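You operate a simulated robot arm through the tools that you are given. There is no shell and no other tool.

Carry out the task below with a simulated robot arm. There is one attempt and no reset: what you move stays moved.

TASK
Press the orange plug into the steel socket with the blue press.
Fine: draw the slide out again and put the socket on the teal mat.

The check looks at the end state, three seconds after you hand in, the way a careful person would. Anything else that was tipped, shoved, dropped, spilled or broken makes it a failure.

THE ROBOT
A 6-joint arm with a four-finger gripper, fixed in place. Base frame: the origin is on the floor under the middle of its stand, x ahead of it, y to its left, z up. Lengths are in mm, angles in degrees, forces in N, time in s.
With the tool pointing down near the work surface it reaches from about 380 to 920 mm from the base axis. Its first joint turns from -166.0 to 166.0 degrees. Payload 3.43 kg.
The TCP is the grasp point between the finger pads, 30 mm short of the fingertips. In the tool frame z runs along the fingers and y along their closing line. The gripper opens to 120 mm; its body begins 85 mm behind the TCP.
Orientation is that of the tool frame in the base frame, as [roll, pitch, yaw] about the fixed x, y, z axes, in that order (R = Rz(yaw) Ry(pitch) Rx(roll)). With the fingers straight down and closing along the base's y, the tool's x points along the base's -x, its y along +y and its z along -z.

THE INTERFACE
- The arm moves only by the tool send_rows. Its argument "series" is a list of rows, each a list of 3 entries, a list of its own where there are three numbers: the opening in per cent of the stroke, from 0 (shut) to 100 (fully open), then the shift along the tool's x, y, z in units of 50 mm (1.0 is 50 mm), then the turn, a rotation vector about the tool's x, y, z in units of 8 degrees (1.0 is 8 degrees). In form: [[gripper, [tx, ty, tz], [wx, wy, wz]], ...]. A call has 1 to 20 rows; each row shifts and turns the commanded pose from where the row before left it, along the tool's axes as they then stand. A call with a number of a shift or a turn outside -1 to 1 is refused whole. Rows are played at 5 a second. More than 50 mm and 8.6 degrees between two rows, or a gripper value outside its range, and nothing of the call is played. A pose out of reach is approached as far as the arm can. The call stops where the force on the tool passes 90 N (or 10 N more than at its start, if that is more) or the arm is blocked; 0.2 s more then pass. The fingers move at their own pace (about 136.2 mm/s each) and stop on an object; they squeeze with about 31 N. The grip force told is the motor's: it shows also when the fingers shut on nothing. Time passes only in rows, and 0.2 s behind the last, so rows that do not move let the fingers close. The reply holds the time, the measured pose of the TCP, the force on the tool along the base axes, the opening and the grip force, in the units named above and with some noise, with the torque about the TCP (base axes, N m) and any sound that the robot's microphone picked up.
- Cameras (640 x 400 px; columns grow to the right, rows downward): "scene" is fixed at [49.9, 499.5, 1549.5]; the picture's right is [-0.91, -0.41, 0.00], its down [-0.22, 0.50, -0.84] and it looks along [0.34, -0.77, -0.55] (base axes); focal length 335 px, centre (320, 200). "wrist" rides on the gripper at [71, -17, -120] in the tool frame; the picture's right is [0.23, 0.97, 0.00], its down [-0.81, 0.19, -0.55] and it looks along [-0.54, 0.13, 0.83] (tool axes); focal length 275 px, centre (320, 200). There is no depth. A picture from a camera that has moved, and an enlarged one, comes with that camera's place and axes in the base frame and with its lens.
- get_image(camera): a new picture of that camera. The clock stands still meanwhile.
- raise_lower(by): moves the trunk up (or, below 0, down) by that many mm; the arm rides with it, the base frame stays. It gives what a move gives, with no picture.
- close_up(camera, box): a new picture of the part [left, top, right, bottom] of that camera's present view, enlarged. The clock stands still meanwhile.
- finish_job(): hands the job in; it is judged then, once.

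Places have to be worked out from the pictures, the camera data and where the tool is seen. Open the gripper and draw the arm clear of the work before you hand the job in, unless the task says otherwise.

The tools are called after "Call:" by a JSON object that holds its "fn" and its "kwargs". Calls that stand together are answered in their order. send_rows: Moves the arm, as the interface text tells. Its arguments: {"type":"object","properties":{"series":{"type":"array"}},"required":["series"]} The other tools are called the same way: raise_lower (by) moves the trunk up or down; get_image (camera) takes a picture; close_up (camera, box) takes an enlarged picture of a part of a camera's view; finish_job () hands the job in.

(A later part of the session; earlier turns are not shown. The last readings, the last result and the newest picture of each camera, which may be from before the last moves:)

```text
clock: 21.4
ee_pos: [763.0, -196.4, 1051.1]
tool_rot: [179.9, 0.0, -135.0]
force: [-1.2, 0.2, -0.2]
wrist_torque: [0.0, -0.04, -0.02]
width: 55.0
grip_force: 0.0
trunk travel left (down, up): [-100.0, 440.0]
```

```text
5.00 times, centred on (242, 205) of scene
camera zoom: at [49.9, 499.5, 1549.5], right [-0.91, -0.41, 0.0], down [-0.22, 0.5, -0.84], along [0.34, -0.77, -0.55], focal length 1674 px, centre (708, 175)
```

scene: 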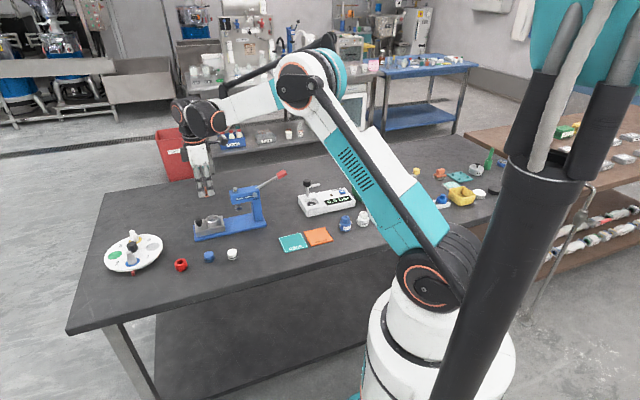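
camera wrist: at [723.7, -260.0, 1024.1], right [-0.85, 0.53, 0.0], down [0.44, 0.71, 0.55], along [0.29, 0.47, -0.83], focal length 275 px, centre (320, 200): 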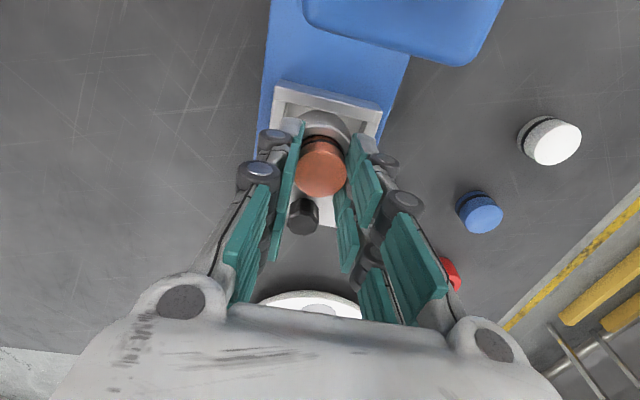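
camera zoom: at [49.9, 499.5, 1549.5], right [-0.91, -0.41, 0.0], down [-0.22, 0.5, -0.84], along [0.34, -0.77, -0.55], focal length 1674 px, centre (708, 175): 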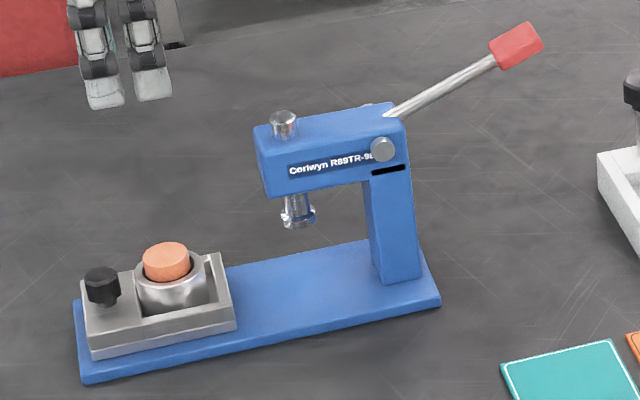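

The plug stands upright in the socket. Before pushing the slide in, I compare the plug-top height with the ram's foot height using larger close-ups.

Call:
{"fn": "close_up", "kwargs": {"camera": "scene", "box": [230, 180, 280, 215]}}

Call:
{"fn": "close_up", "kwargs": {"camera": "scene", "box": [190, 205, 240, 240]}}

```text
11.43 times, centred on (255, 198) of scene
camera zoom: at [49.9, 499.5, 1549.5], right [-0.91, -0.41, 0.0], down [-0.22, 0.5, -0.84], along [0.34, -0.77, -0.55], focal length 3826 px, centre (1063, 229)
```

zoom: 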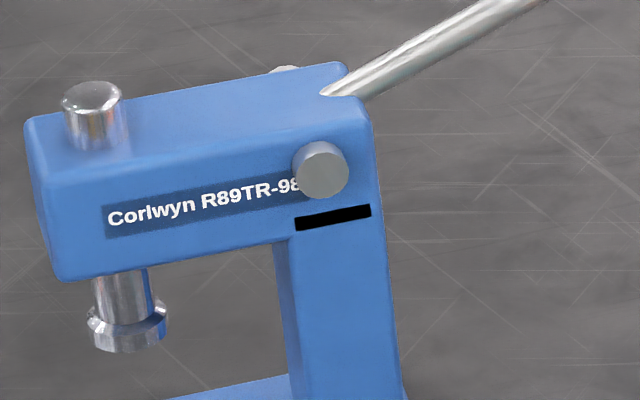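

```text
11.43 times, centred on (215, 222) of scene
camera zoom: at [49.9, 499.5, 1549.5], right [-0.91, -0.41, 0.0], down [-0.22, 0.5, -0.84], along [0.34, -0.77, -0.55], focal length 3826 px, centre (1520, -57)
```

zoom: 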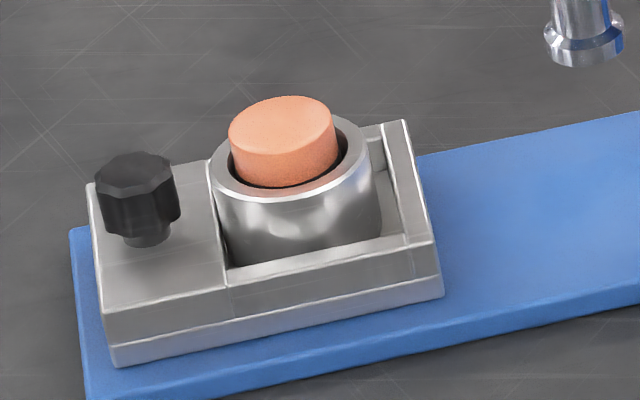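

The ram foot is at about z 887 and the plug top at about 878, so it clears. I'll push the slide in with closed fingers behind the black knob, with the tool tilted 20° so the gripper leans away from the press head. First I move outward up high, tilt and close.

Call:
{"fn": "send_rows", "kwargs": {"series": [[20, [-0.74, -0.005, 0], [0, 0, 0]], [0, [-0.74, -0.005, 0], [0, 0, 0]], [0, [-0.74, -0.01, 0], [0, 0, 0]], [0, [0, 0, 0], [0, 0.833, 0]], [0, [0, 0, 0], [0, 0.833, 0]], [0, [0, 0, 0], [0, 0.834, 0]], [0, [0, 0, 0], [0, 0, 0]], [0, [0, 0, 0], [0, 0, 0]]]}}

Call:
{"fn": "get_image", "kwargs": {"camera": "wrist"}}

Call:
{"fn": "close_up", "kwargs": {"camera": "scene", "box": [130, 110, 290, 250]}}

```text
clock: 23.2
ee_pos: [844.2, -116.6, 1050.5]
tool_rot: [-180.0, -20.0, -135.0]
force: [0.4, -0.2, 0.5]
wrist_torque: [0.02, 0.01, -0.02]
width: 0.0
grip_force: 31.2
trunk travel left (down, up): [-100.0, 440.0]
```

```text
taken
camera wrist: at [837.8, -147.3, 1188.5], right [-0.84, 0.53, 0.08], down [0.54, 0.81, 0.24], along [0.07, 0.25, -0.97], focal length 275 px, centre (320, 200)
```

wrist: 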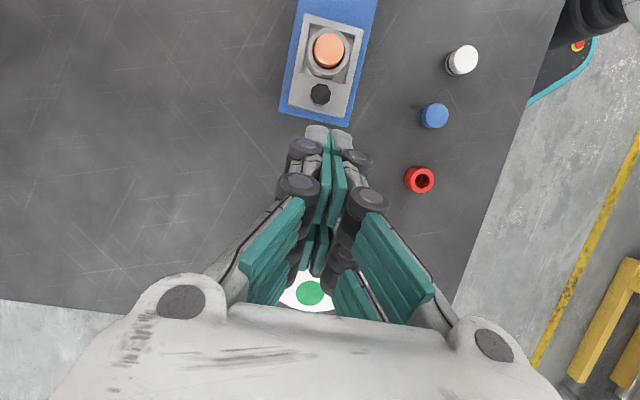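

```text
2.86 times, centred on (210, 180) of scene
camera zoom: at [49.9, 499.5, 1549.5], right [-0.91, -0.41, 0.0], down [-0.22, 0.5, -0.84], along [0.34, -0.77, -0.55], focal length 956 px, centre (634, 257)
```

zoom: 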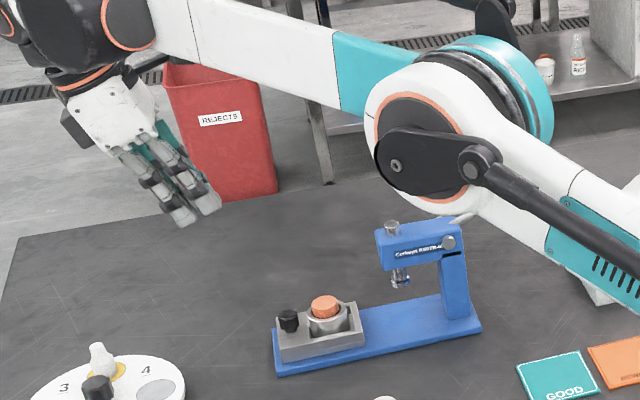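

The tilt is as intended, TCP (844, -117, 1051), and the tool lines up sideways with the knob. I lower along base z to about 896 and check.

Call:
{"fn": "send_rows", "kwargs": {"series": [[0, [-0.212, 0, 0.583], [0, 0, 0]], [0, [-0.212, 0, 0.583], [0, 0, 0]], [0, [-0.212, 0, 0.583], [0, 0, 0]], [0, [-0.212, 0, 0.583], [0, 0, 0]], [0, [-0.212, 0, 0.583], [0, 0, 0]], [0, [0, 0, 0], [0, 0, 0]], [0, [0, 0, 0], [0, 0, 0]]]}}

Call:
{"fn": "get_image", "kwargs": {"camera": "wrist"}}

Call:
{"fn": "close_up", "kwargs": {"camera": "scene", "box": [140, 170, 260, 250]}}

```text
clock: 24.8
ee_pos: [840.8, -119.0, 896.3]
tool_rot: [-180.0, -20.1, -135.0]
force: [-0.1, -0.5, 0.0]
wrist_torque: [0.0, 0.01, 0.0]
width: 0.0
grip_force: 31.1
trunk travel left (down, up): [-100.0, 440.0]
```

```text
taken
camera wrist: at [835.1, -149.4, 1034.0], right [-0.84, 0.53, 0.08], down [0.54, 0.81, 0.24], along [0.07, 0.25, -0.97], focal length 275 px, centre (320, 200)
```

wrist: 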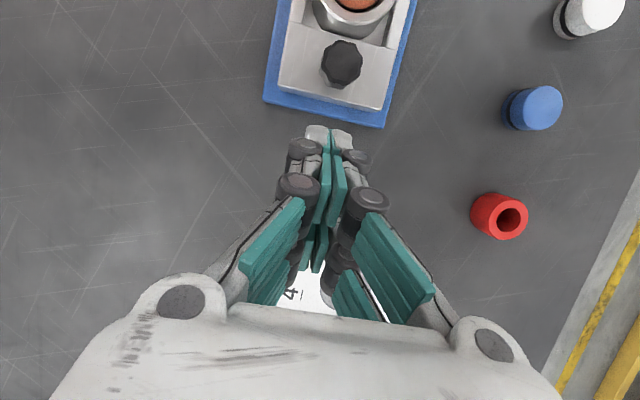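

```text
5.00 times, centred on (200, 210) of scene
camera zoom: at [49.9, 499.5, 1549.5], right [-0.91, -0.41, 0.0], down [-0.22, 0.5, -0.84], along [0.34, -0.77, -0.55], focal length 1674 px, centre (920, 150)
```

zoom: 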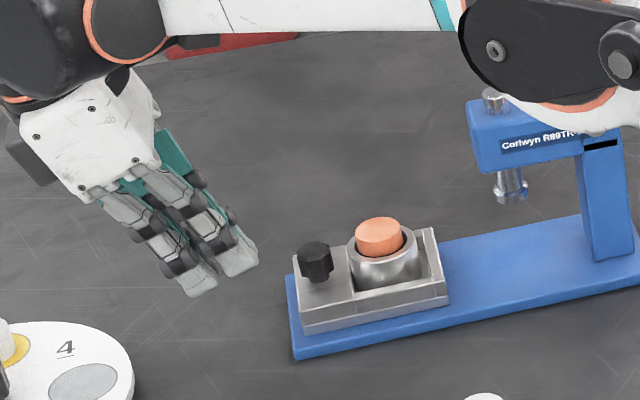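

The fingertips are aligned with the knob. I lower to the working height and advance slowly inward to meet the knob.

Call:
{"fn": "send_rows", "kwargs": {"series": [[0, [-0.092, 0, 0.252], [0, 0, 0]], [0, [0.188, 0, 0.068], [0, 0, 0]], [0, [0.094, 0, 0.034], [0, 0, 0]], [0, [0.056, 0, 0.021], [0, 0, 0]], [0, [0, 0, 0], [0, 0, 0]]]}}

Call:
{"fn": "get_image", "kwargs": {"camera": "wrist"}}

Call:
{"fn": "close_up", "kwargs": {"camera": "scene", "box": [160, 190, 240, 245]}}

```text
clock: 26.0
ee_pos: [830.0, -132.0, 883.3]
tool_rot: [180.0, -20.0, -135.0]
force: [-0.7, -1.0, 0.0]
wrist_torque: [-0.01, 0.01, -0.03]
width: 0.0
grip_force: 31.1
trunk travel left (down, up): [-100.0, 440.0]
```

```text
taken
camera wrist: at [824.6, -161.4, 1020.2], right [-0.84, 0.53, 0.08], down [0.54, 0.81, 0.24], along [0.07, 0.25, -0.97], focal length 275 px, centre (320, 200)
```

wrist: 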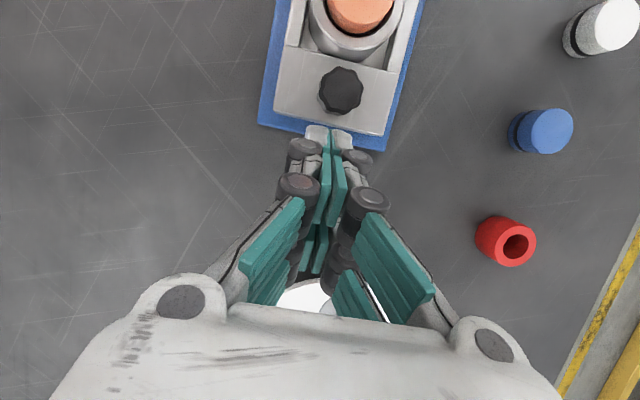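

```text
7.27 times, centred on (200, 218) of scene
camera zoom: at [49.9, 499.5, 1549.5], right [-0.91, -0.41, 0.0], down [-0.22, 0.5, -0.84], along [0.34, -0.77, -0.55], focal length 2434 px, centre (1193, 73)
```

zoom: 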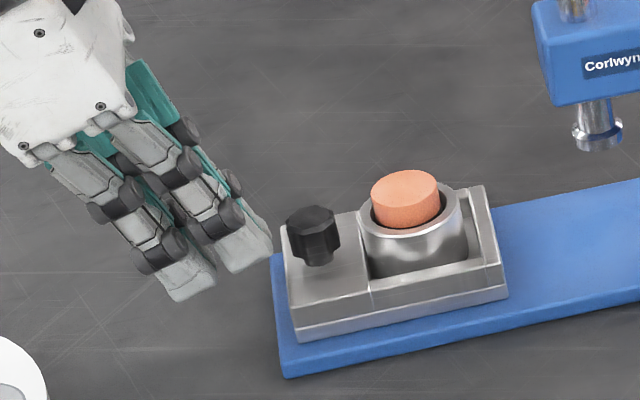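

The fingertips sit about 3 mm from the knob with no contact force. I push the slide inward slowly, about 75 mm for now.

Call:
{"fn": "send_rows", "kwargs": {"series": [[0, [0.094, 0, 0.0342], [0, 0, 0]], [0, [0.094, 0, 0.0342], [0, 0, 0]], [0, [0.094, 0, 0.0342], [0, 0, 0]], [0, [0.094, 0, 0.0342], [0, 0, 0]], [0, [0.094, 0, 0.0342], [0, 0, 0]], [0, [0.094, 0, 0.0342], [0, 0, 0]], [0, [0.094, 0, 0.0342], [0, 0, 0]], [0, [0.094, 0, 0.0342], [0, 0, 0]], [0, [0.094, 0, 0.0342], [0, 0, 0]], [0, [0.094, 0, 0.0342], [0, 0, 0]], [0, [0.094, 0, 0.0342], [0, 0, 0]], [0, [0.094, 0, 0.0342], [0, 0, 0]], [0, [0.094, 0, 0.0342], [0, 0, 0]], [0, [0.094, 0, 0.0342], [0, 0, 0]], [0, [0.094, 0, 0.0342], [0, 0, 0]], [0, [0, 0, 0], [0, 0, 0]]]}}

Call:
{"fn": "get_image", "kwargs": {"camera": "wrist"}}

Call:
{"fn": "close_up", "kwargs": {"camera": "scene", "box": [180, 165, 290, 245]}}

```text
clock: 29.4
ee_pos: [778.7, -183.0, 883.0]
tool_rot: [180.0, -19.9, -135.0]
force: [-0.3, 1.2, -0.2]
wrist_torque: [-0.01, 0.01, 0.01]
width: 0.0
grip_force: 31.2
trunk travel left (down, up): [-100.0, 440.0]
```

```text
taken
camera wrist: at [773.0, -213.7, 1020.5], right [-0.84, 0.54, 0.08], down [0.54, 0.81, 0.24], along [0.07, 0.25, -0.97], focal length 275 px, centre (320, 200)
```

wrist: 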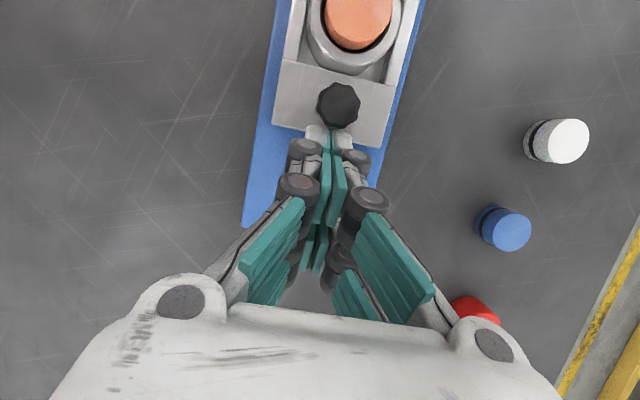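

```text
5.00 times, centred on (235, 205) of scene
camera zoom: at [49.9, 499.5, 1549.5], right [-0.91, -0.41, 0.0], down [-0.22, 0.5, -0.84], along [0.34, -0.77, -0.55], focal length 1674 px, centre (745, 175)
```

zoom: 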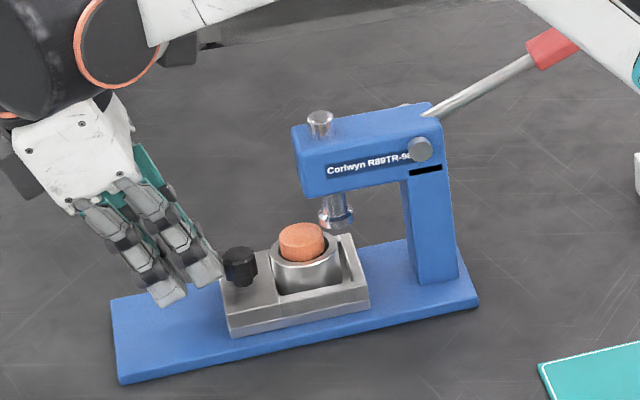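

The slide moves smoothly and the plug is still upright, with about 21 mm left. I continue with smaller steps.

Call:
{"fn": "send_rows", "kwargs": {"series": [[0, [0.075, 0, 0.0274], [0, 0, 0]], [0, [0.075, 0, 0.0274], [0, 0, 0]], [0, [0.075, 0, 0.0274], [0, 0, 0]], [0, [0.075, 0, 0.0274], [0, 0, 0]], [0, [0, 0, 0], [0, 0, 0]]]}}

Call:
{"fn": "close_up", "kwargs": {"camera": "scene", "box": [200, 175, 280, 240]}}

```text
clock: 30.6
ee_pos: [767.7, -194.7, 882.3]
tool_rot: [-180.0, -20.0, -135.0]
force: [-0.3, 0.1, 0.0]
wrist_torque: [-0.02, -0.01, 0.01]
width: 0.1
grip_force: 30.8
trunk travel left (down, up): [-100.0, 440.0]
```

```text
6.15 times, centred on (240, 208) of scene
camera zoom: at [49.9, 499.5, 1549.5], right [-0.91, -0.41, 0.0], down [-0.22, 0.5, -0.84], along [0.34, -0.77, -0.55], focal length 2060 px, centre (812, 154)
```

zoom: 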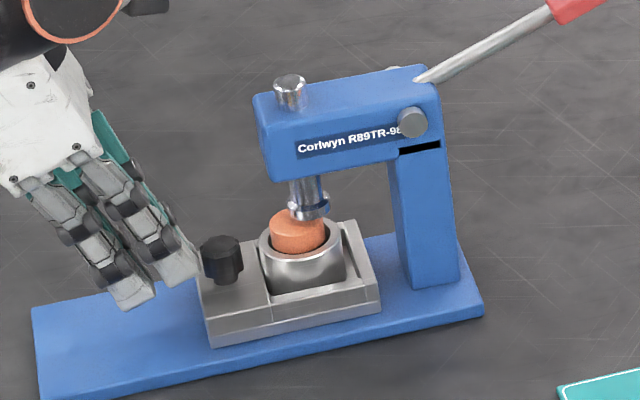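

The plug is almost under the ram, about 8 mm to go. I go on with 1.5 mm steps, watching for the end stop.

Call:
{"fn": "send_rows", "kwargs": {"series": [[0, [0.0282, 0, 0.0103], [0, 0, 0]], [0, [0.0282, 0, 0.0103], [0, 0, 0]], [0, [0.0282, 0, 0.0103], [0, 0, 0]], [0, [0.0282, 0, 0.0103], [0, 0, 0]], [0, [0, 0, 0], [0, 0, 0]]]}}

Call:
{"fn": "close_up", "kwargs": {"camera": "scene", "box": [200, 175, 280, 240]}}

```text
clock: 31.8
ee_pos: [763.0, -198.5, 883.5]
tool_rot: [179.9, -20.0, -135.0]
force: [-0.4, 0.4, -0.1]
wrist_torque: [0.03, 0.02, 0.01]
width: 0.0
grip_force: 31.1
trunk travel left (down, up): [-100.0, 440.0]
```

```text
6.15 times, centred on (240, 208) of scene
camera zoom: at [49.9, 499.5, 1549.5], right [-0.91, -0.41, 0.0], down [-0.22, 0.5, -0.84], along [0.34, -0.77, -0.55], focal length 2060 px, centre (812, 154)
```

zoom: 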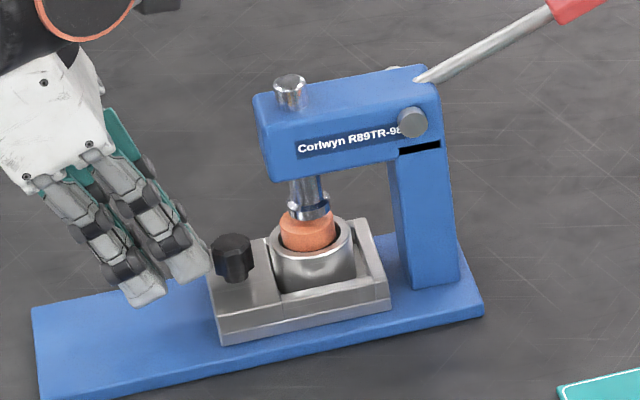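

Almost aligned, with no stop felt yet. Continuing in 1 mm steps.

Call:
{"fn": "send_rows", "kwargs": {"series": [[0, [0.0188, 0, 0.0068], [0, 0, 0]], [0, [0.0188, 0, 0.0068], [0, 0, 0]], [0, [0, 0, 0], [0, 0, 0]], [0, [0, 0, 0], [0, 0, 0]]]}}

Call:
{"fn": "close_up", "kwargs": {"camera": "scene", "box": [220, 185, 270, 225]}}

Call:
{"fn": "get_image", "kwargs": {"camera": "wrist"}}

```text
clock: 32.8
ee_pos: [762.9, -198.8, 882.1]
tool_rot: [180.0, -20.0, -135.0]
force: [3.9, 7.7, -2.4]
wrist_torque: [0.16, -0.11, -0.12]
width: 0.0
grip_force: 31.2
trunk travel left (down, up): [-100.0, 440.0]
```

```text
10.00 times, centred on (245, 205) of scene
camera zoom: at [49.9, 499.5, 1549.5], right [-0.91, -0.41, 0.0], down [-0.22, 0.5, -0.84], along [0.34, -0.77, -0.55], focal length 3347 px, centre (1070, 150)
```

zoom: 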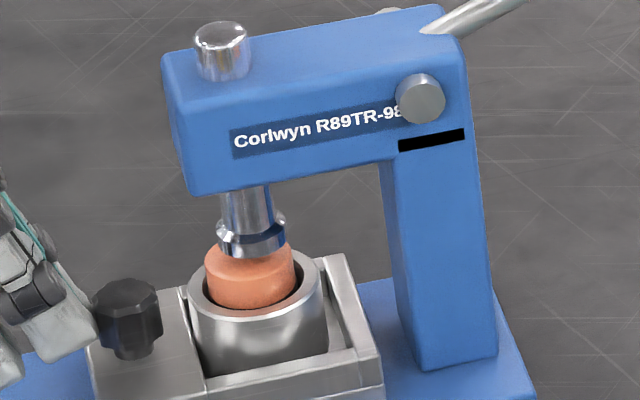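

```text
taken
camera wrist: at [756.4, -230.0, 1020.2], right [-0.84, 0.53, 0.08], down [0.54, 0.81, 0.24], along [0.07, 0.25, -0.97], focal length 275 px, centre (320, 200)
```

wrist: 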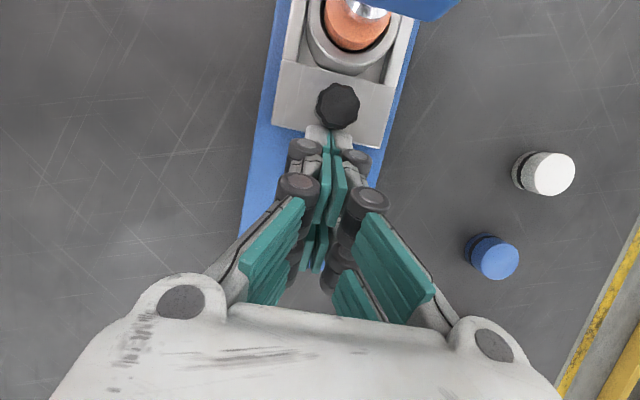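

About 8 N now pushes back outward, which suggests the end stop. I verify with 1 mm more.

Call:
{"fn": "send_rows", "kwargs": {"series": [[0, [0.0235, 0, 0.0086], [0, 0, 0]], [0, [0, 0, 0], [0, 0, 0]], [0, [0, 0, 0], [0, 0, 0]]]}}

Call:
{"fn": "close_up", "kwargs": {"camera": "scene", "box": [220, 185, 270, 225]}}

Call:
{"fn": "close_up", "kwargs": {"camera": "wrist", "box": [260, 0, 420, 150]}}

```text
clock: 33.6
ee_pos: [761.4, -198.7, 882.4]
tool_rot: [-179.9, -19.9, -134.9]
force: [21.5, 15.1, 6.1]
wrist_torque: [0.17, -0.18, 0.13]
width: 6.0
grip_force: 33.6
trunk travel left (down, up): [-100.0, 440.0]
```

```text
10.00 times, centred on (245, 205) of scene
camera zoom: at [49.9, 499.5, 1549.5], right [-0.91, -0.41, 0.0], down [-0.22, 0.5, -0.84], along [0.34, -0.77, -0.55], focal length 3347 px, centre (1070, 150)
```

zoom: 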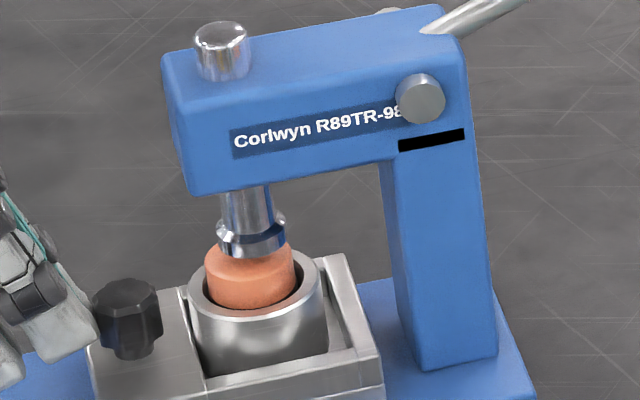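

```text
2.67 times, centred on (340, 75) of wrist
camera zoom: at [756.2, -229.9, 1020.1], right [-0.84, 0.53, 0.08], down [0.54, 0.81, 0.24], along [0.07, 0.25, -0.97], focal length 734 px, centre (267, 533)
```

zoom: 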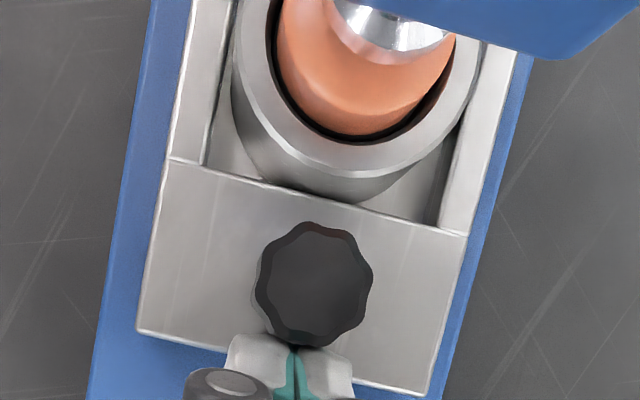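

26 N and no movement, so the slide is at its end stop under the ram. I back the fingers away from the knob and rise clear.

Call:
{"fn": "send_rows", "kwargs": {"series": [[0, [-0.094, 0, -0.0342], [0, 0, 0]], [0, [-0.28, 0, -0.103], [0, 0, 0]], [0, [-0.47, 0, -0.171], [0, 0, 0]], [0, [-0.47, 0, -0.171], [0, 0, 0]], [0, [0.34, 0, -0.93], [0, 0, 0]], [0, [0.34, 0, -0.93], [0, 0, 0]], [0, [0.34, 0, -0.93], [0, 0, 0]], [0, [0.34, 0, -0.93], [0, 0, 0]], [0, [0, 0, 0], [0, 0, 0]]]}}

Call:
{"fn": "get_image", "kwargs": {"camera": "wrist"}}

Call:
{"fn": "close_up", "kwargs": {"camera": "scene", "box": [190, 165, 300, 245]}}

```text
clock: 35.6
ee_pos: [810.5, -152.0, 1081.3]
tool_rot: [-180.0, -20.0, -135.1]
force: [-1.1, 0.2, -0.6]
wrist_torque: [0.01, -0.03, -0.02]
width: 0.0
grip_force: 33.5
trunk travel left (down, up): [-100.0, 440.0]
```

```text
taken
camera wrist: at [804.1, -183.2, 1219.5], right [-0.84, 0.53, 0.08], down [0.54, 0.81, 0.24], along [0.07, 0.25, -0.97], focal length 275 px, centre (320, 200)
```

wrist: 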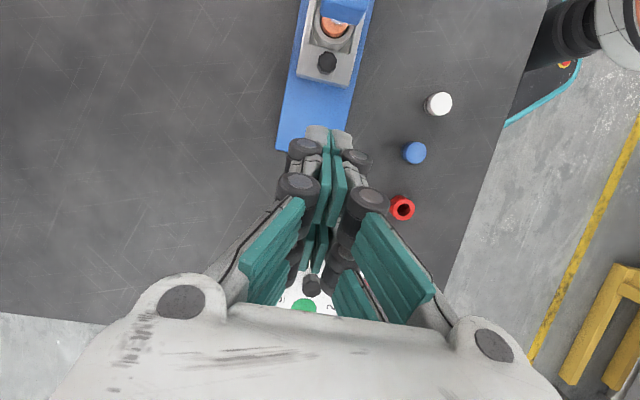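

```text
5.00 times, centred on (245, 205) of scene
camera zoom: at [49.9, 499.5, 1549.5], right [-0.91, -0.41, 0.0], down [-0.22, 0.5, -0.84], along [0.34, -0.77, -0.55], focal length 1674 px, centre (695, 175)
```

zoom: 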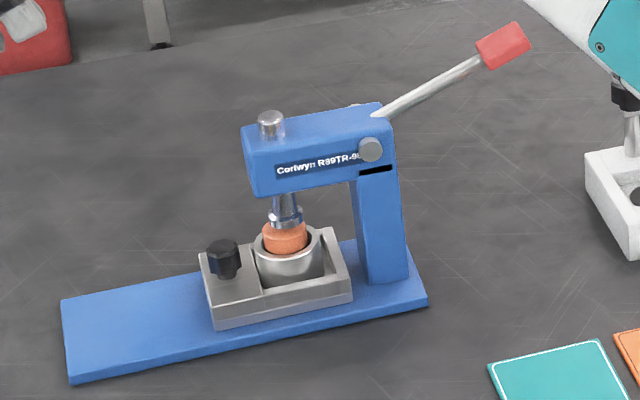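

The slide stays in and the plug sits right under the ram. I straighten the tool, rise and travel over the press to view the lever handle from above, around (585, -376, 995).

Call:
{"fn": "send_rows", "kwargs": {"series": [[0, [0, 0, 0], [0, -0.833, 0]], [0, [0, 0, 0], [0, -0.833, 0]], [0, [0, 0, 0], [0, -0.834, 0]], [0, [0, 0, -0.9], [0, 0, 0]], [0, [0.79, 0, 0], [0, 0, 0]], [0, [0.79, 0, 0], [0, 0, 0]], [0, [0.79, 0, 0], [0, 0, 0]], [0, [0.79, 0, 0], [0, 0, 0]], [0, [0.79, 0, 0], [0, 0, 0]], [0, [0.79, 0, 0], [0, 0, 0]], [0, [0.79, 0, 0], [0, 0, 0]], [0, [0.79, 0, 0], [0, 0, 0]], [0, [0, 0, 0], [0, 0, 0]], [0, [0, 0, 0], [0, 0, 0]]]}}

Call:
{"fn": "get_image", "kwargs": {"camera": "wrist"}}

Call:
{"fn": "get_image", "kwargs": {"camera": "scene"}}

```text
clock: 38.6
ee_pos: [585.1, -374.2, 1124.6]
tool_rot: [-179.9, 0.0, -135.0]
force: [-0.6, -0.2, 0.6]
wrist_torque: [0.01, -0.01, -0.01]
width: 0.2
grip_force: 33.4
trunk travel left (down, up): [-100.0, 440.0]
```

```text
taken
camera wrist: at [547.1, -437.1, 1245.5], right [-0.85, 0.53, 0.0], down [0.44, 0.71, 0.55], along [0.29, 0.47, -0.83], focal length 275 px, centre (320, 200)
```

wrist: 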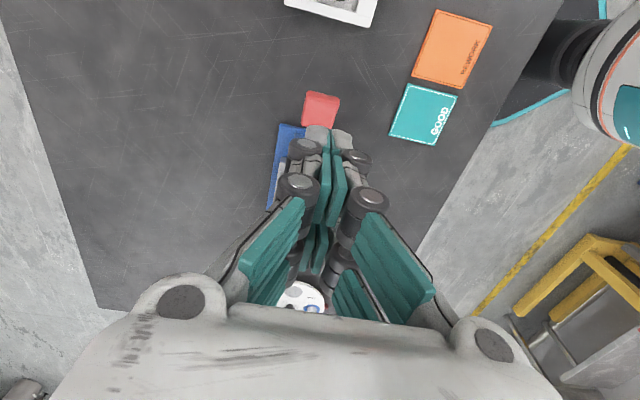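

```text
taken
```

scene: 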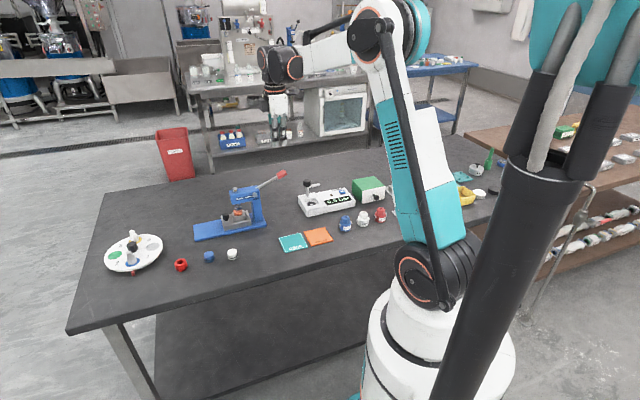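

The red handle is right below, its centre about 4 mm further back. I move 4 mm that way, descend to just above it, then check.

Call:
{"fn": "send_rows", "kwargs": {"series": [[0, [0.08, 0, 0.4], [0, 0, 0]], [0, [0, 0, 0.6], [0, 0, 0]], [0, [0, 0, 0.4], [0, 0, 0]], [0, [0, 0, 0], [0, 0, 0]], [0, [0, 0, 0], [0, 0, 0]]]}}

Call:
{"fn": "get_image", "kwargs": {"camera": "wrist"}}

Call:
{"fn": "close_up", "kwargs": {"camera": "scene", "box": [200, 130, 320, 250]}}

```text
clock: 39.8
ee_pos: [582.6, -378.4, 1054.8]
tool_rot: [-180.0, 0.0, -135.1]
force: [-0.6, 0.1, -0.5]
wrist_torque: [-0.02, -0.02, -0.01]
width: 0.0
grip_force: 33.7
trunk travel left (down, up): [-100.0, 440.0]
```

```text
taken
camera wrist: at [544.8, -440.5, 1176.0], right [-0.85, 0.53, 0.0], down [0.44, 0.71, 0.55], along [0.29, 0.47, -0.83], focal length 275 px, centre (320, 200)
```

wrist: 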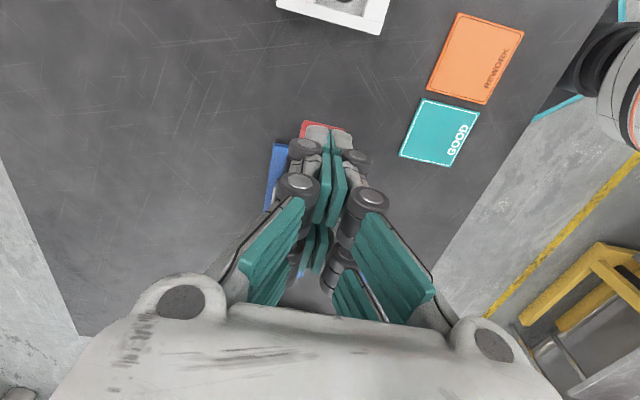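

```text
3.33 times, centred on (260, 190) of scene
camera zoom: at [49.9, 499.5, 1549.5], right [-0.91, -0.41, 0.0], down [-0.22, 0.5, -0.84], along [0.34, -0.77, -0.55], focal length 1116 px, centre (520, 233)
```

zoom: 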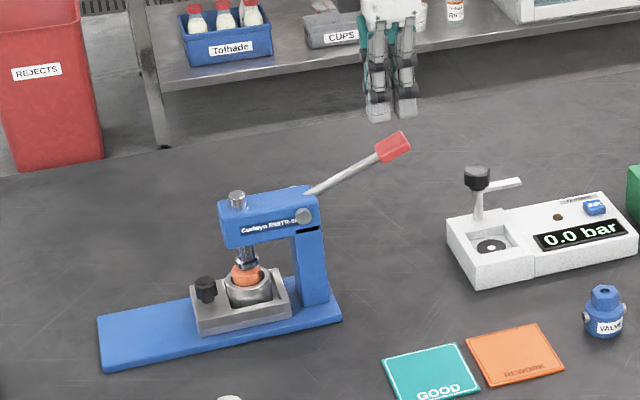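

The fingertips hang about 15 mm above the red grip. I press down in small steps and watch the force and the ram.

Call:
{"fn": "send_rows", "kwargs": {"series": [[0, [0, 0, 0.1], [0, 0, 0]], [0, [0, 0, 0.1], [0, 0, 0]], [0, [0, 0, 0.1], [0, 0, 0]], [0, [0, 0, 0.1], [0, 0, 0]], [0, [0, 0, 0], [0, 0, 0]]]}}

Call:
{"fn": "close_up", "kwargs": {"camera": "scene", "box": [220, 155, 300, 220]}}

```text
clock: 41.0
ee_pos: [583.1, -378.5, 1035.6]
tool_rot: [-179.9, 0.0, -135.0]
force: [0.6, -0.3, -0.4]
wrist_torque: [0.04, -0.01, 0.02]
width: 0.0
grip_force: 33.5
trunk travel left (down, up): [-100.0, 440.0]
```

```text
6.15 times, centred on (260, 188) of scene
camera zoom: at [49.9, 499.5, 1549.5], right [-0.91, -0.41, 0.0], down [-0.22, 0.5, -0.84], along [0.34, -0.77, -0.55], focal length 2060 px, centre (689, 277)
```

zoom: 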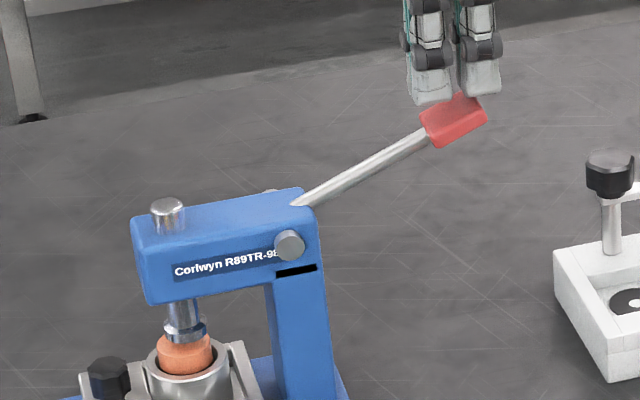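

Almost touching. Continuing down in 3 mm steps.

Call:
{"fn": "send_rows", "kwargs": {"series": [[0, [0, 0, 0.06], [0, 0, 0]], [0, [0, 0, 0.06], [0, 0, 0]], [0, [0, 0, 0.06], [0, 0, 0]], [0, [0, 0, 0.06], [0, 0, 0]], [0, [0, 0, 0], [0, 0, 0]]]}}

Call:
{"fn": "close_up", "kwargs": {"camera": "scene", "box": [220, 155, 300, 220]}}

```text
clock: 42.2
ee_pos: [584.8, -378.5, 1023.4]
tool_rot: [-179.9, 0.0, -135.0]
force: [0.3, -0.1, 0.8]
wrist_torque: [-0.01, -0.01, -0.02]
width: 6.1
grip_force: 33.1
trunk travel left (down, up): [-100.0, 440.0]
```

```text
6.15 times, centred on (260, 188) of scene
camera zoom: at [49.9, 499.5, 1549.5], right [-0.91, -0.41, 0.0], down [-0.22, 0.5, -0.84], along [0.34, -0.77, -0.55], focal length 2060 px, centre (689, 277)
```

zoom: 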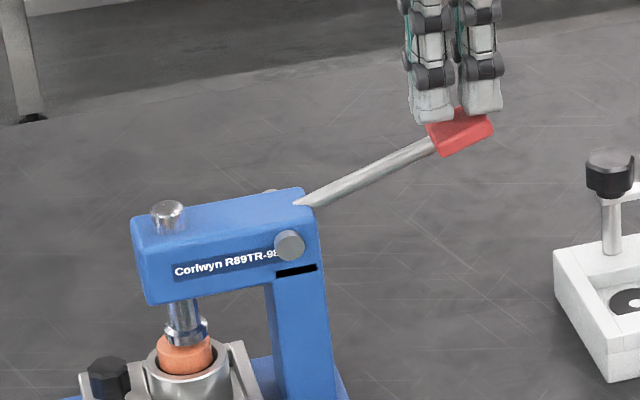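

The lever turns down easily and the ram foot seems to follow downward. Continuing.

Call:
{"fn": "send_rows", "kwargs": {"series": [[0, [0, 0, 0.08], [0, 0, 0]], [0, [0, 0, 0.08], [0, 0, 0]], [0, [0, 0, 0.08], [0, 0, 0]], [0, [0, 0, 0.08], [0, 0, 0]], [0, [0, 0, 0.08], [0, 0, 0]], [0, [0, 0, 0], [0, 0, 0]]]}}

Call:
{"fn": "close_up", "kwargs": {"camera": "scene", "box": [220, 155, 300, 220]}}

```text
clock: 43.6
ee_pos: [583.1, -378.8, 1002.6]
tool_rot: [-180.0, 0.0, -135.0]
force: [0.4, -0.8, 1.3]
wrist_torque: [-0.02, -0.01, 0.02]
width: 6.0
grip_force: 33.4
trunk travel left (down, up): [-100.0, 440.0]
```

```text
6.15 times, centred on (260, 188) of scene
camera zoom: at [49.9, 499.5, 1549.5], right [-0.91, -0.41, 0.0], down [-0.22, 0.5, -0.84], along [0.34, -0.77, -0.55], focal length 2060 px, centre (689, 277)
```

zoom: 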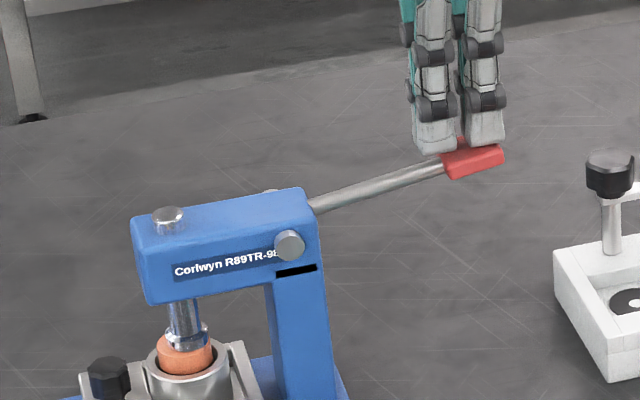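

The ram is coming down and the foot nears the plug. Continuing.

Call:
{"fn": "send_rows", "kwargs": {"series": [[0, [0, 0, 0.08], [0, 0, 0]], [0, [0, 0, 0.08], [0, 0, 0]], [0, [0, 0, 0.08], [0, 0, 0]], [0, [0, 0, 0.08], [0, 0, 0]], [0, [0, 0, 0], [0, 0, 0]]]}}

Call:
{"fn": "close_up", "kwargs": {"camera": "scene", "box": [220, 155, 300, 220]}}

```text
clock: 44.8
ee_pos: [583.4, -379.3, 987.3]
tool_rot: [180.0, 0.1, -135.0]
force: [-0.5, -0.4, 1.7]
wrist_torque: [-0.03, 0.04, 0.02]
width: 6.1
grip_force: 33.7
trunk travel left (down, up): [-100.0, 440.0]
```

```text
6.15 times, centred on (260, 188) of scene
camera zoom: at [49.9, 499.5, 1549.5], right [-0.91, -0.41, 0.0], down [-0.22, 0.5, -0.84], along [0.34, -0.77, -0.55], focal length 2060 px, centre (689, 277)
```

zoom: 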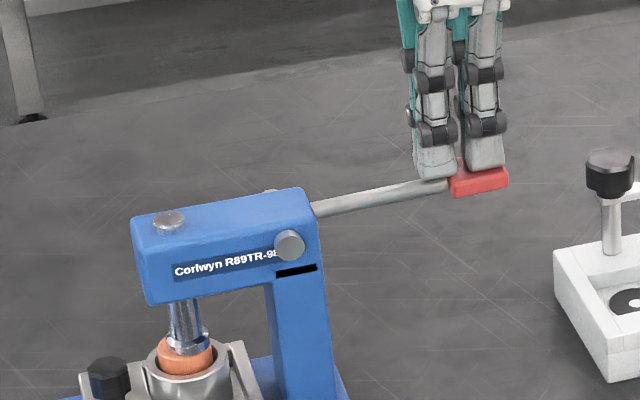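

The foot is near the plug top. I continue with 3 mm steps.

Call:
{"fn": "send_rows", "kwargs": {"series": [[0, [0, 0, 0.06], [0, 0, 0]], [0, [0, 0, 0.06], [0, 0, 0]], [0, [0, 0, 0.06], [0, 0, 0]], [0, [0, 0, 0.06], [0, 0, 0]], [0, [0, 0, 0], [0, 0, 0]]]}}

Call:
{"fn": "close_up", "kwargs": {"camera": "scene", "box": [220, 155, 300, 220]}}

```text
clock: 46.0
ee_pos: [585.1, -377.7, 976.3]
tool_rot: [179.9, 0.1, -135.1]
force: [-1.4, -1.0, 2.5]
wrist_torque: [-0.05, 0.03, 0.01]
width: 6.0
grip_force: 33.8
trunk travel left (down, up): [-100.0, 440.0]
```

```text
6.15 times, centred on (260, 188) of scene
camera zoom: at [49.9, 499.5, 1549.5], right [-0.91, -0.41, 0.0], down [-0.22, 0.5, -0.84], along [0.34, -0.77, -0.55], focal length 2060 px, centre (689, 277)
```

zoom: 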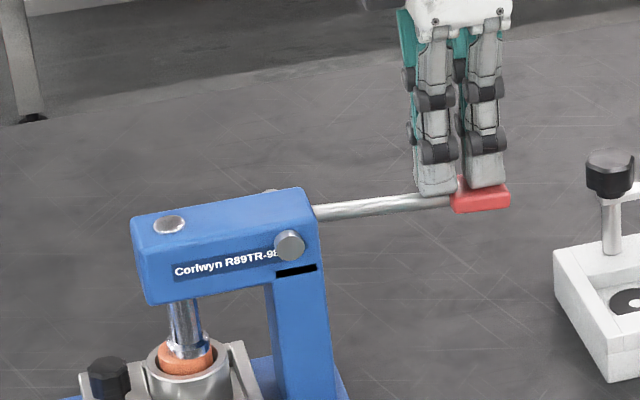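

Call:
{"fn": "send_rows", "kwargs": {"series": [[0, [0, 0, 0.06], [0, 0, 0]], [0, [0, 0, 0.06], [0, 0, 0]], [0, [0, 0, 0.06], [0, 0, 0]], [0, [0, 0, 0.06], [0, 0, 0]], [0, [0, 0, 0], [0, 0, 0]]]}}

Call:
{"fn": "close_up", "kwargs": {"camera": "scene", "box": [220, 165, 300, 230]}}

```text
clock: 47.2
ee_pos: [583.2, -378.7, 963.7]
tool_rot: [-180.0, 0.0, -135.2]
force: [-0.5, 1.5, 11.9]
wrist_torque: [0.24, -0.21, 0.06]
width: 6.0
grip_force: 33.4
trunk travel left (down, up): [-100.0, 440.0]
```

```text
6.15 times, centred on (260, 198) of scene
camera zoom: at [49.9, 499.5, 1549.5], right [-0.91, -0.41, 0.0], down [-0.22, 0.5, -0.84], along [0.34, -0.77, -0.55], focal length 2060 px, centre (689, 215)
```

zoom: 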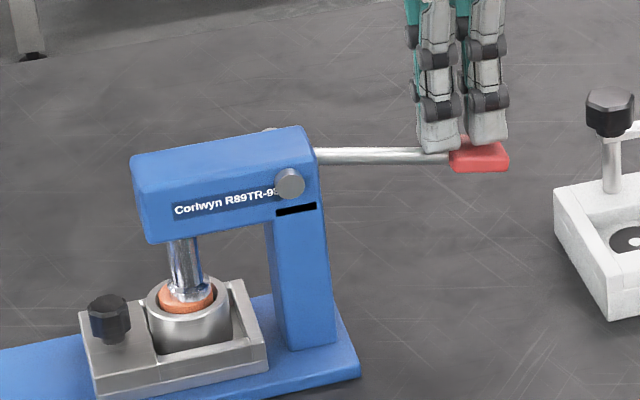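

Pressing has begun: 12 N on the tool, with contact at the outer edge of the fingers on the rod. For better leverage I ease up slightly, shift 12 mm back onto the red grip and continue down.

Call:
{"fn": "send_rows", "kwargs": {"series": [[0, [0, 0, -0.08], [0, 0, 0]], [0, [0.12, 0, 0], [0, 0, 0]], [0, [0.12, 0, 0], [0, 0, 0]], [0, [0, 0, 0.08], [0, 0, 0]], [0, [0, 0, 0.04], [0, 0, 0]], [0, [0, 0, 0], [0, 0, 0]]]}}

Call:
{"fn": "close_up", "kwargs": {"camera": "scene", "box": [220, 165, 300, 230]}}

```text
clock: 48.6
ee_pos: [575.3, -386.8, 962.4]
tool_rot: [180.0, 0.0, -135.0]
force: [1.5, 0.6, 14.7]
wrist_torque: [0.26, -0.26, 0.07]
width: 6.0
grip_force: 33.3
trunk travel left (down, up): [-100.0, 440.0]
```

```text
6.15 times, centred on (260, 198) of scene
camera zoom: at [49.9, 499.5, 1549.5], right [-0.91, -0.41, 0.0], down [-0.22, 0.5, -0.84], along [0.34, -0.77, -0.55], focal length 2060 px, centre (689, 215)
```

zoom: 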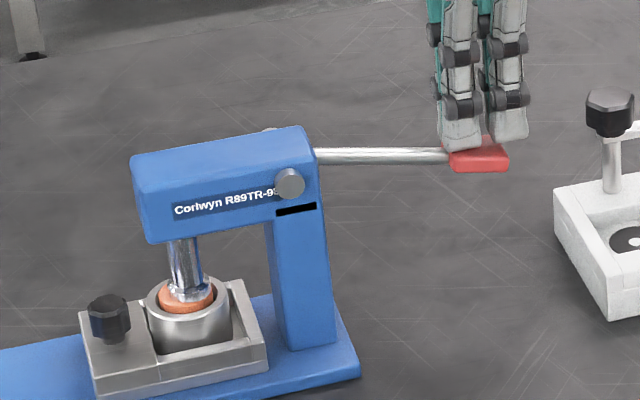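

Now the load is on the red grip. I press further in steps of 2.5 mm.

Call:
{"fn": "send_rows", "kwargs": {"series": [[0, [0, 0, 0.05], [0, 0, 0]], [0, [0, 0, 0.05], [0, 0, 0]], [0, [0, 0, 0.05], [0, 0, 0]], [0, [0, 0, 0], [0, 0, 0]]]}}

Call:
{"fn": "close_up", "kwargs": {"camera": "scene", "box": [220, 165, 300, 230]}}

```text
clock: 49.4
ee_pos: [575.3, -387.4, 961.4]
tool_rot: [-179.6, 0.2, -135.0]
force: [0.1, -1.8, 58.3]
wrist_torque: [0.83, -0.87, 0.0]
width: 6.1
grip_force: 33.5
trunk travel left (down, up): [-100.0, 440.0]
stopped in row 3: the force on the tool passed its limit at 97 N (the readings are from after the stop); the commanded pose is now the measured one
```

```text
6.15 times, centred on (260, 198) of scene
camera zoom: at [49.9, 499.5, 1549.5], right [-0.91, -0.41, 0.0], down [-0.22, 0.5, -0.84], along [0.34, -0.77, -0.55], focal length 2060 px, centre (689, 215)
```

zoom: 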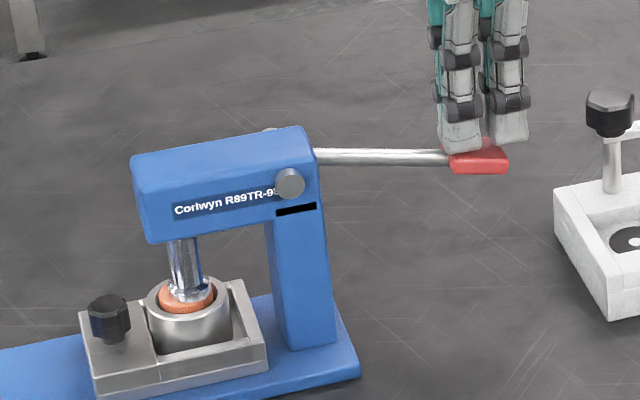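

The force jumped to 97 N with almost no movement. I look closely at the plug and ram to see how far it went.

Call:
{"fn": "close_up", "kwargs": {"camera": "scene", "box": [225, 195, 265, 225]}}

Call:
{"fn": "close_up", "kwargs": {"camera": "scene", "box": [240, 165, 300, 205]}}

```text
13.33 times, centred on (245, 210) of scene
camera zoom: at [49.9, 499.5, 1549.5], right [-0.91, -0.41, 0.0], down [-0.22, 0.5, -0.84], along [0.34, -0.77, -0.55], focal length 4463 px, centre (1320, 67)
```

zoom: 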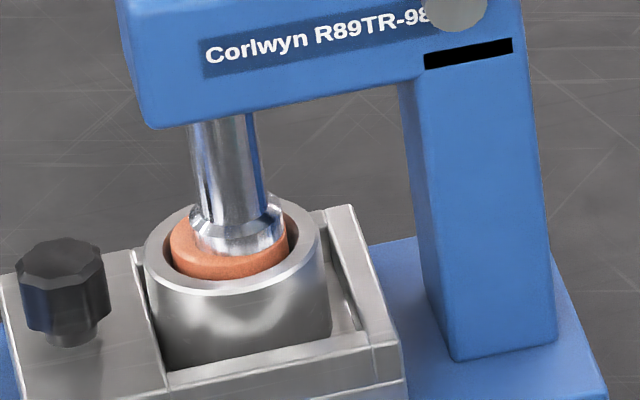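

```text
10.00 times, centred on (270, 185) of scene
camera zoom: at [49.9, 499.5, 1549.5], right [-0.91, -0.41, 0.0], down [-0.22, 0.5, -0.84], along [0.34, -0.77, -0.55], focal length 3347 px, centre (820, 350)
```

zoom: 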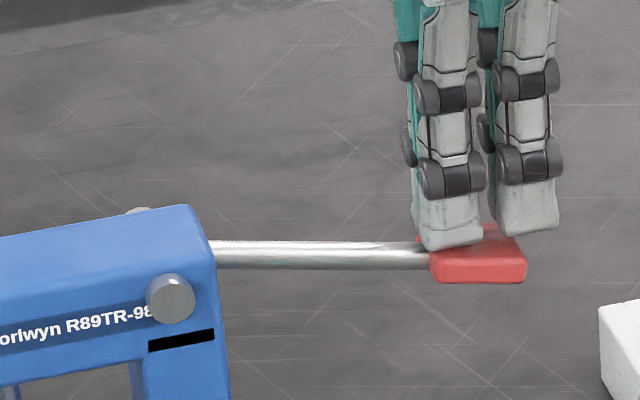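

The plug now sits only about 3 mm proud of the rim. To be sure it's home, I hold one more firm push and watch for any further movement.

Call:
{"fn": "send_rows", "kwargs": {"series": [[0, [0, 0, 0.012], [0, 0, 0]], [0, [0, 0, 0.008], [0, 0, 0]], [0, [0, 0, 0], [0, 0, 0]], [0, [0, 0, 0], [0, 0, 0]]]}}

Call:
{"fn": "close_up", "kwargs": {"camera": "scene", "box": [225, 195, 265, 225]}}

```text
clock: 50.4
ee_pos: [575.3, -387.4, 960.1]
tool_rot: [-179.5, 0.2, -135.0]
force: [13.4, -8.9, 87.6]
wrist_torque: [1.1, -1.62, -0.5]
width: 6.1
grip_force: 33.2
trunk travel left (down, up): [-100.0, 440.0]
```

```text
13.33 times, centred on (245, 210) of scene
camera zoom: at [49.9, 499.5, 1549.5], right [-0.91, -0.41, 0.0], down [-0.22, 0.5, -0.84], along [0.34, -0.77, -0.55], focal length 4463 px, centre (1320, 67)
```

zoom: 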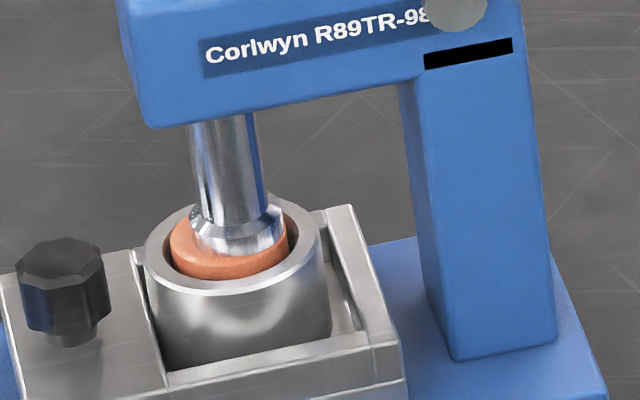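

88 N and nothing moves any more, so the press is at the bottom of its stroke. I ease off upward and watch whether the lever springs back.

Call:
{"fn": "send_rows", "kwargs": {"series": [[0, [0, 0, -0.1], [0, 0, 0]], [0, [0, 0, -0.1], [0, 0, 0]], [0, [0, 0, -0.2], [0, 0, 0]], [0, [0, 0, -0.2], [0, 0, 0]], [0, [0, 0, 0], [0, 0, 0]], [0, [0, 0, 0], [0, 0, 0]]]}}

Call:
{"fn": "close_up", "kwargs": {"camera": "scene", "box": [220, 155, 300, 220]}}

```text
clock: 51.8
ee_pos: [577.8, -386.9, 986.9]
tool_rot: [-179.8, 0.2, -134.9]
force: [-1.2, 0.7, 1.1]
wrist_torque: [0.01, 0.0, 0.0]
width: 0.0
grip_force: 33.6
trunk travel left (down, up): [-100.0, 440.0]
```

```text
6.15 times, centred on (260, 188) of scene
camera zoom: at [49.9, 499.5, 1549.5], right [-0.91, -0.41, 0.0], down [-0.22, 0.5, -0.84], along [0.34, -0.77, -0.55], focal length 2060 px, centre (689, 277)
```

zoom: 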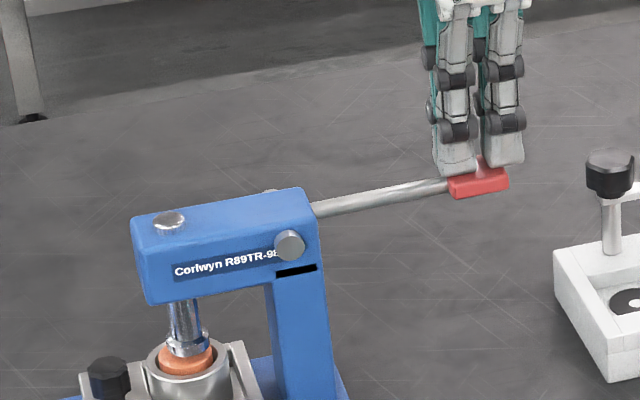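

The lever follows upward by its own spring. I keep rising slowly so it returns gently to its rest position.

Call:
{"fn": "send_rows", "kwargs": {"series": [[0, [0, 0, -0.15], [0, 0, 0]], [0, [0, 0, -0.15], [0, 0, 0]], [0, [0, 0, -0.15], [0, 0, 0]], [0, [0, 0, -0.15], [0, 0, 0]], [0, [0, 0, -0.15], [0, 0, 0]], [0, [0, 0, -0.2], [0, 0, 0]], [0, [0, 0, -0.3], [0, 0, 0]], [0, [0, 0, -0.6], [0, 0, 0]], [0, [0, 0, -0.6], [0, 0, 0]], [0, [0, 0, 0], [0, 0, 0]]]}}

Call:
{"fn": "close_up", "kwargs": {"camera": "scene", "box": [210, 160, 300, 230]}}

Call:
{"fn": "close_up", "kwargs": {"camera": "scene", "box": [225, 195, 265, 225]}}

```text
clock: 54.0
ee_pos: [574.6, -386.3, 1109.1]
tool_rot: [-179.7, 0.2, -135.0]
force: [0.8, 1.1, 0.6]
wrist_torque: [0.01, -0.04, 0.01]
width: 0.1
grip_force: 33.0
trunk travel left (down, up): [-100.0, 440.0]
```

```text
5.71 times, centred on (255, 195) of scene
camera zoom: at [49.9, 499.5, 1549.5], right [-0.91, -0.41, 0.0], down [-0.22, 0.5, -0.84], along [0.34, -0.77, -0.55], focal length 1913 px, centre (691, 229)
```

zoom: 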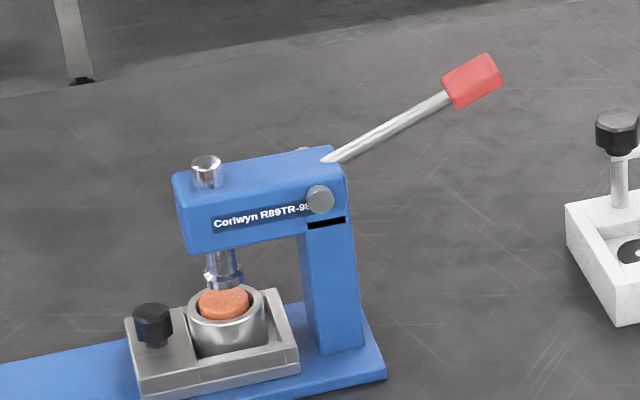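

```text
13.33 times, centred on (245, 210) of scene
camera zoom: at [49.9, 499.5, 1549.5], right [-0.91, -0.41, 0.0], down [-0.22, 0.5, -0.84], along [0.34, -0.77, -0.55], focal length 4463 px, centre (1320, 67)
```

zoom: 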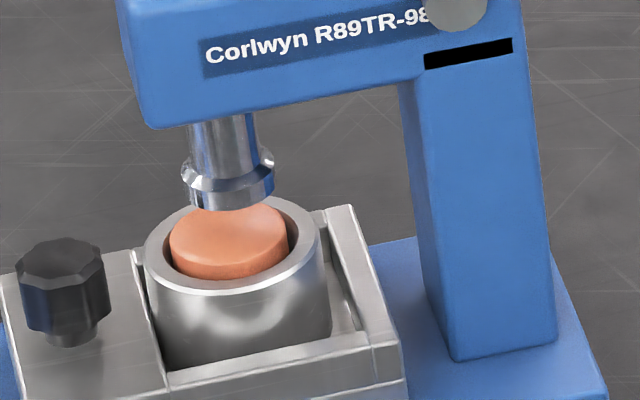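

The ram is back up and the plug stays pressed in, level and nearly flush. Next I draw the slide out: I travel back over the press, tilt 20° and open the fingers to grip the knob.

Call:
{"fn": "send_rows", "kwargs": {"series": [[0, [-0.797, -0.002, -0.05], [0, 0, 0]], [0, [-0.797, -0.002, 0], [0, 0, 0]], [0, [-0.797, -0.002, 0], [0, 0, 0]], [0, [-0.797, -0.002, 0], [0, 0, 0]], [0, [-0.797, -0.002, 0], [0, 0, 0]], [0, [-0.797, -0.002, 0], [0, 0, 0]], [0, [-0.797, -0.002, 0], [0, 0, 0]], [25, [0, 0, 0], [0, 0.833, 0]], [50, [0, 0, 0], [0, 0.833, 0]], [50, [0, 0, 0], [0, 0.834, 0]], [50, [0, 0, 0], [0, 0, 0]], [50, [0, 0, 0], [0, 0, 0]]]}}

Call:
{"fn": "get_image", "kwargs": {"camera": "wrist"}}

Call:
{"fn": "close_up", "kwargs": {"camera": "wrist", "box": [240, 0, 440, 140]}}

```text
clock: 56.6
ee_pos: [773.8, -192.2, 1111.1]
tool_rot: [-179.7, -19.9, -135.1]
force: [0.4, -0.2, -0.4]
wrist_torque: [0.0, -0.01, 0.0]
width: 60.0
grip_force: 0.0
trunk travel left (down, up): [-100.0, 440.0]
```

```text
taken
camera wrist: at [767.4, -221.7, 1249.0], right [-0.84, 0.54, 0.07], down [0.54, 0.81, 0.24], along [0.07, 0.24, -0.97], focal length 275 px, centre (320, 200)
```

wrist: 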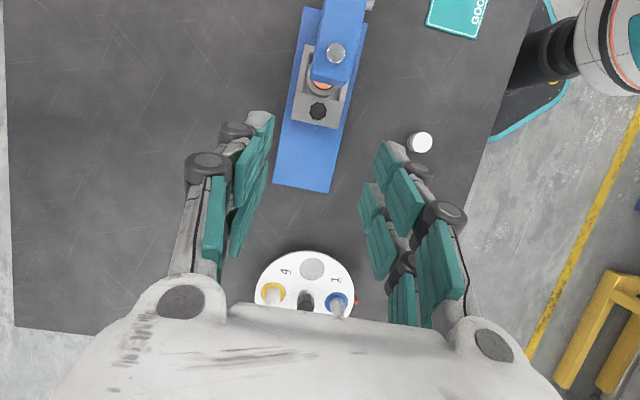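

```text
2.86 times, centred on (340, 70) of wrist
camera zoom: at [767.4, -221.7, 1249.0], right [-0.84, 0.54, 0.07], down [0.54, 0.81, 0.24], along [0.07, 0.24, -0.97], focal length 786 px, centre (263, 571)
```

zoom: 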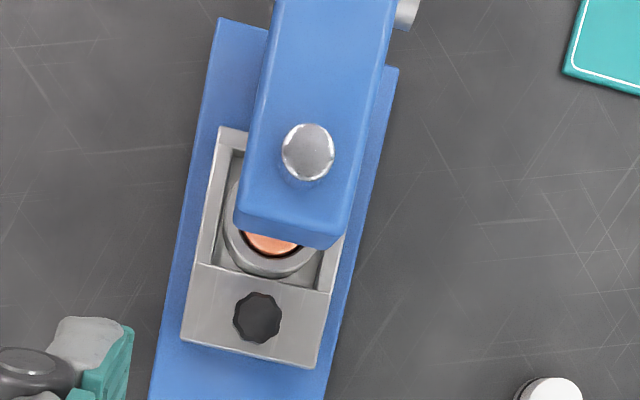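

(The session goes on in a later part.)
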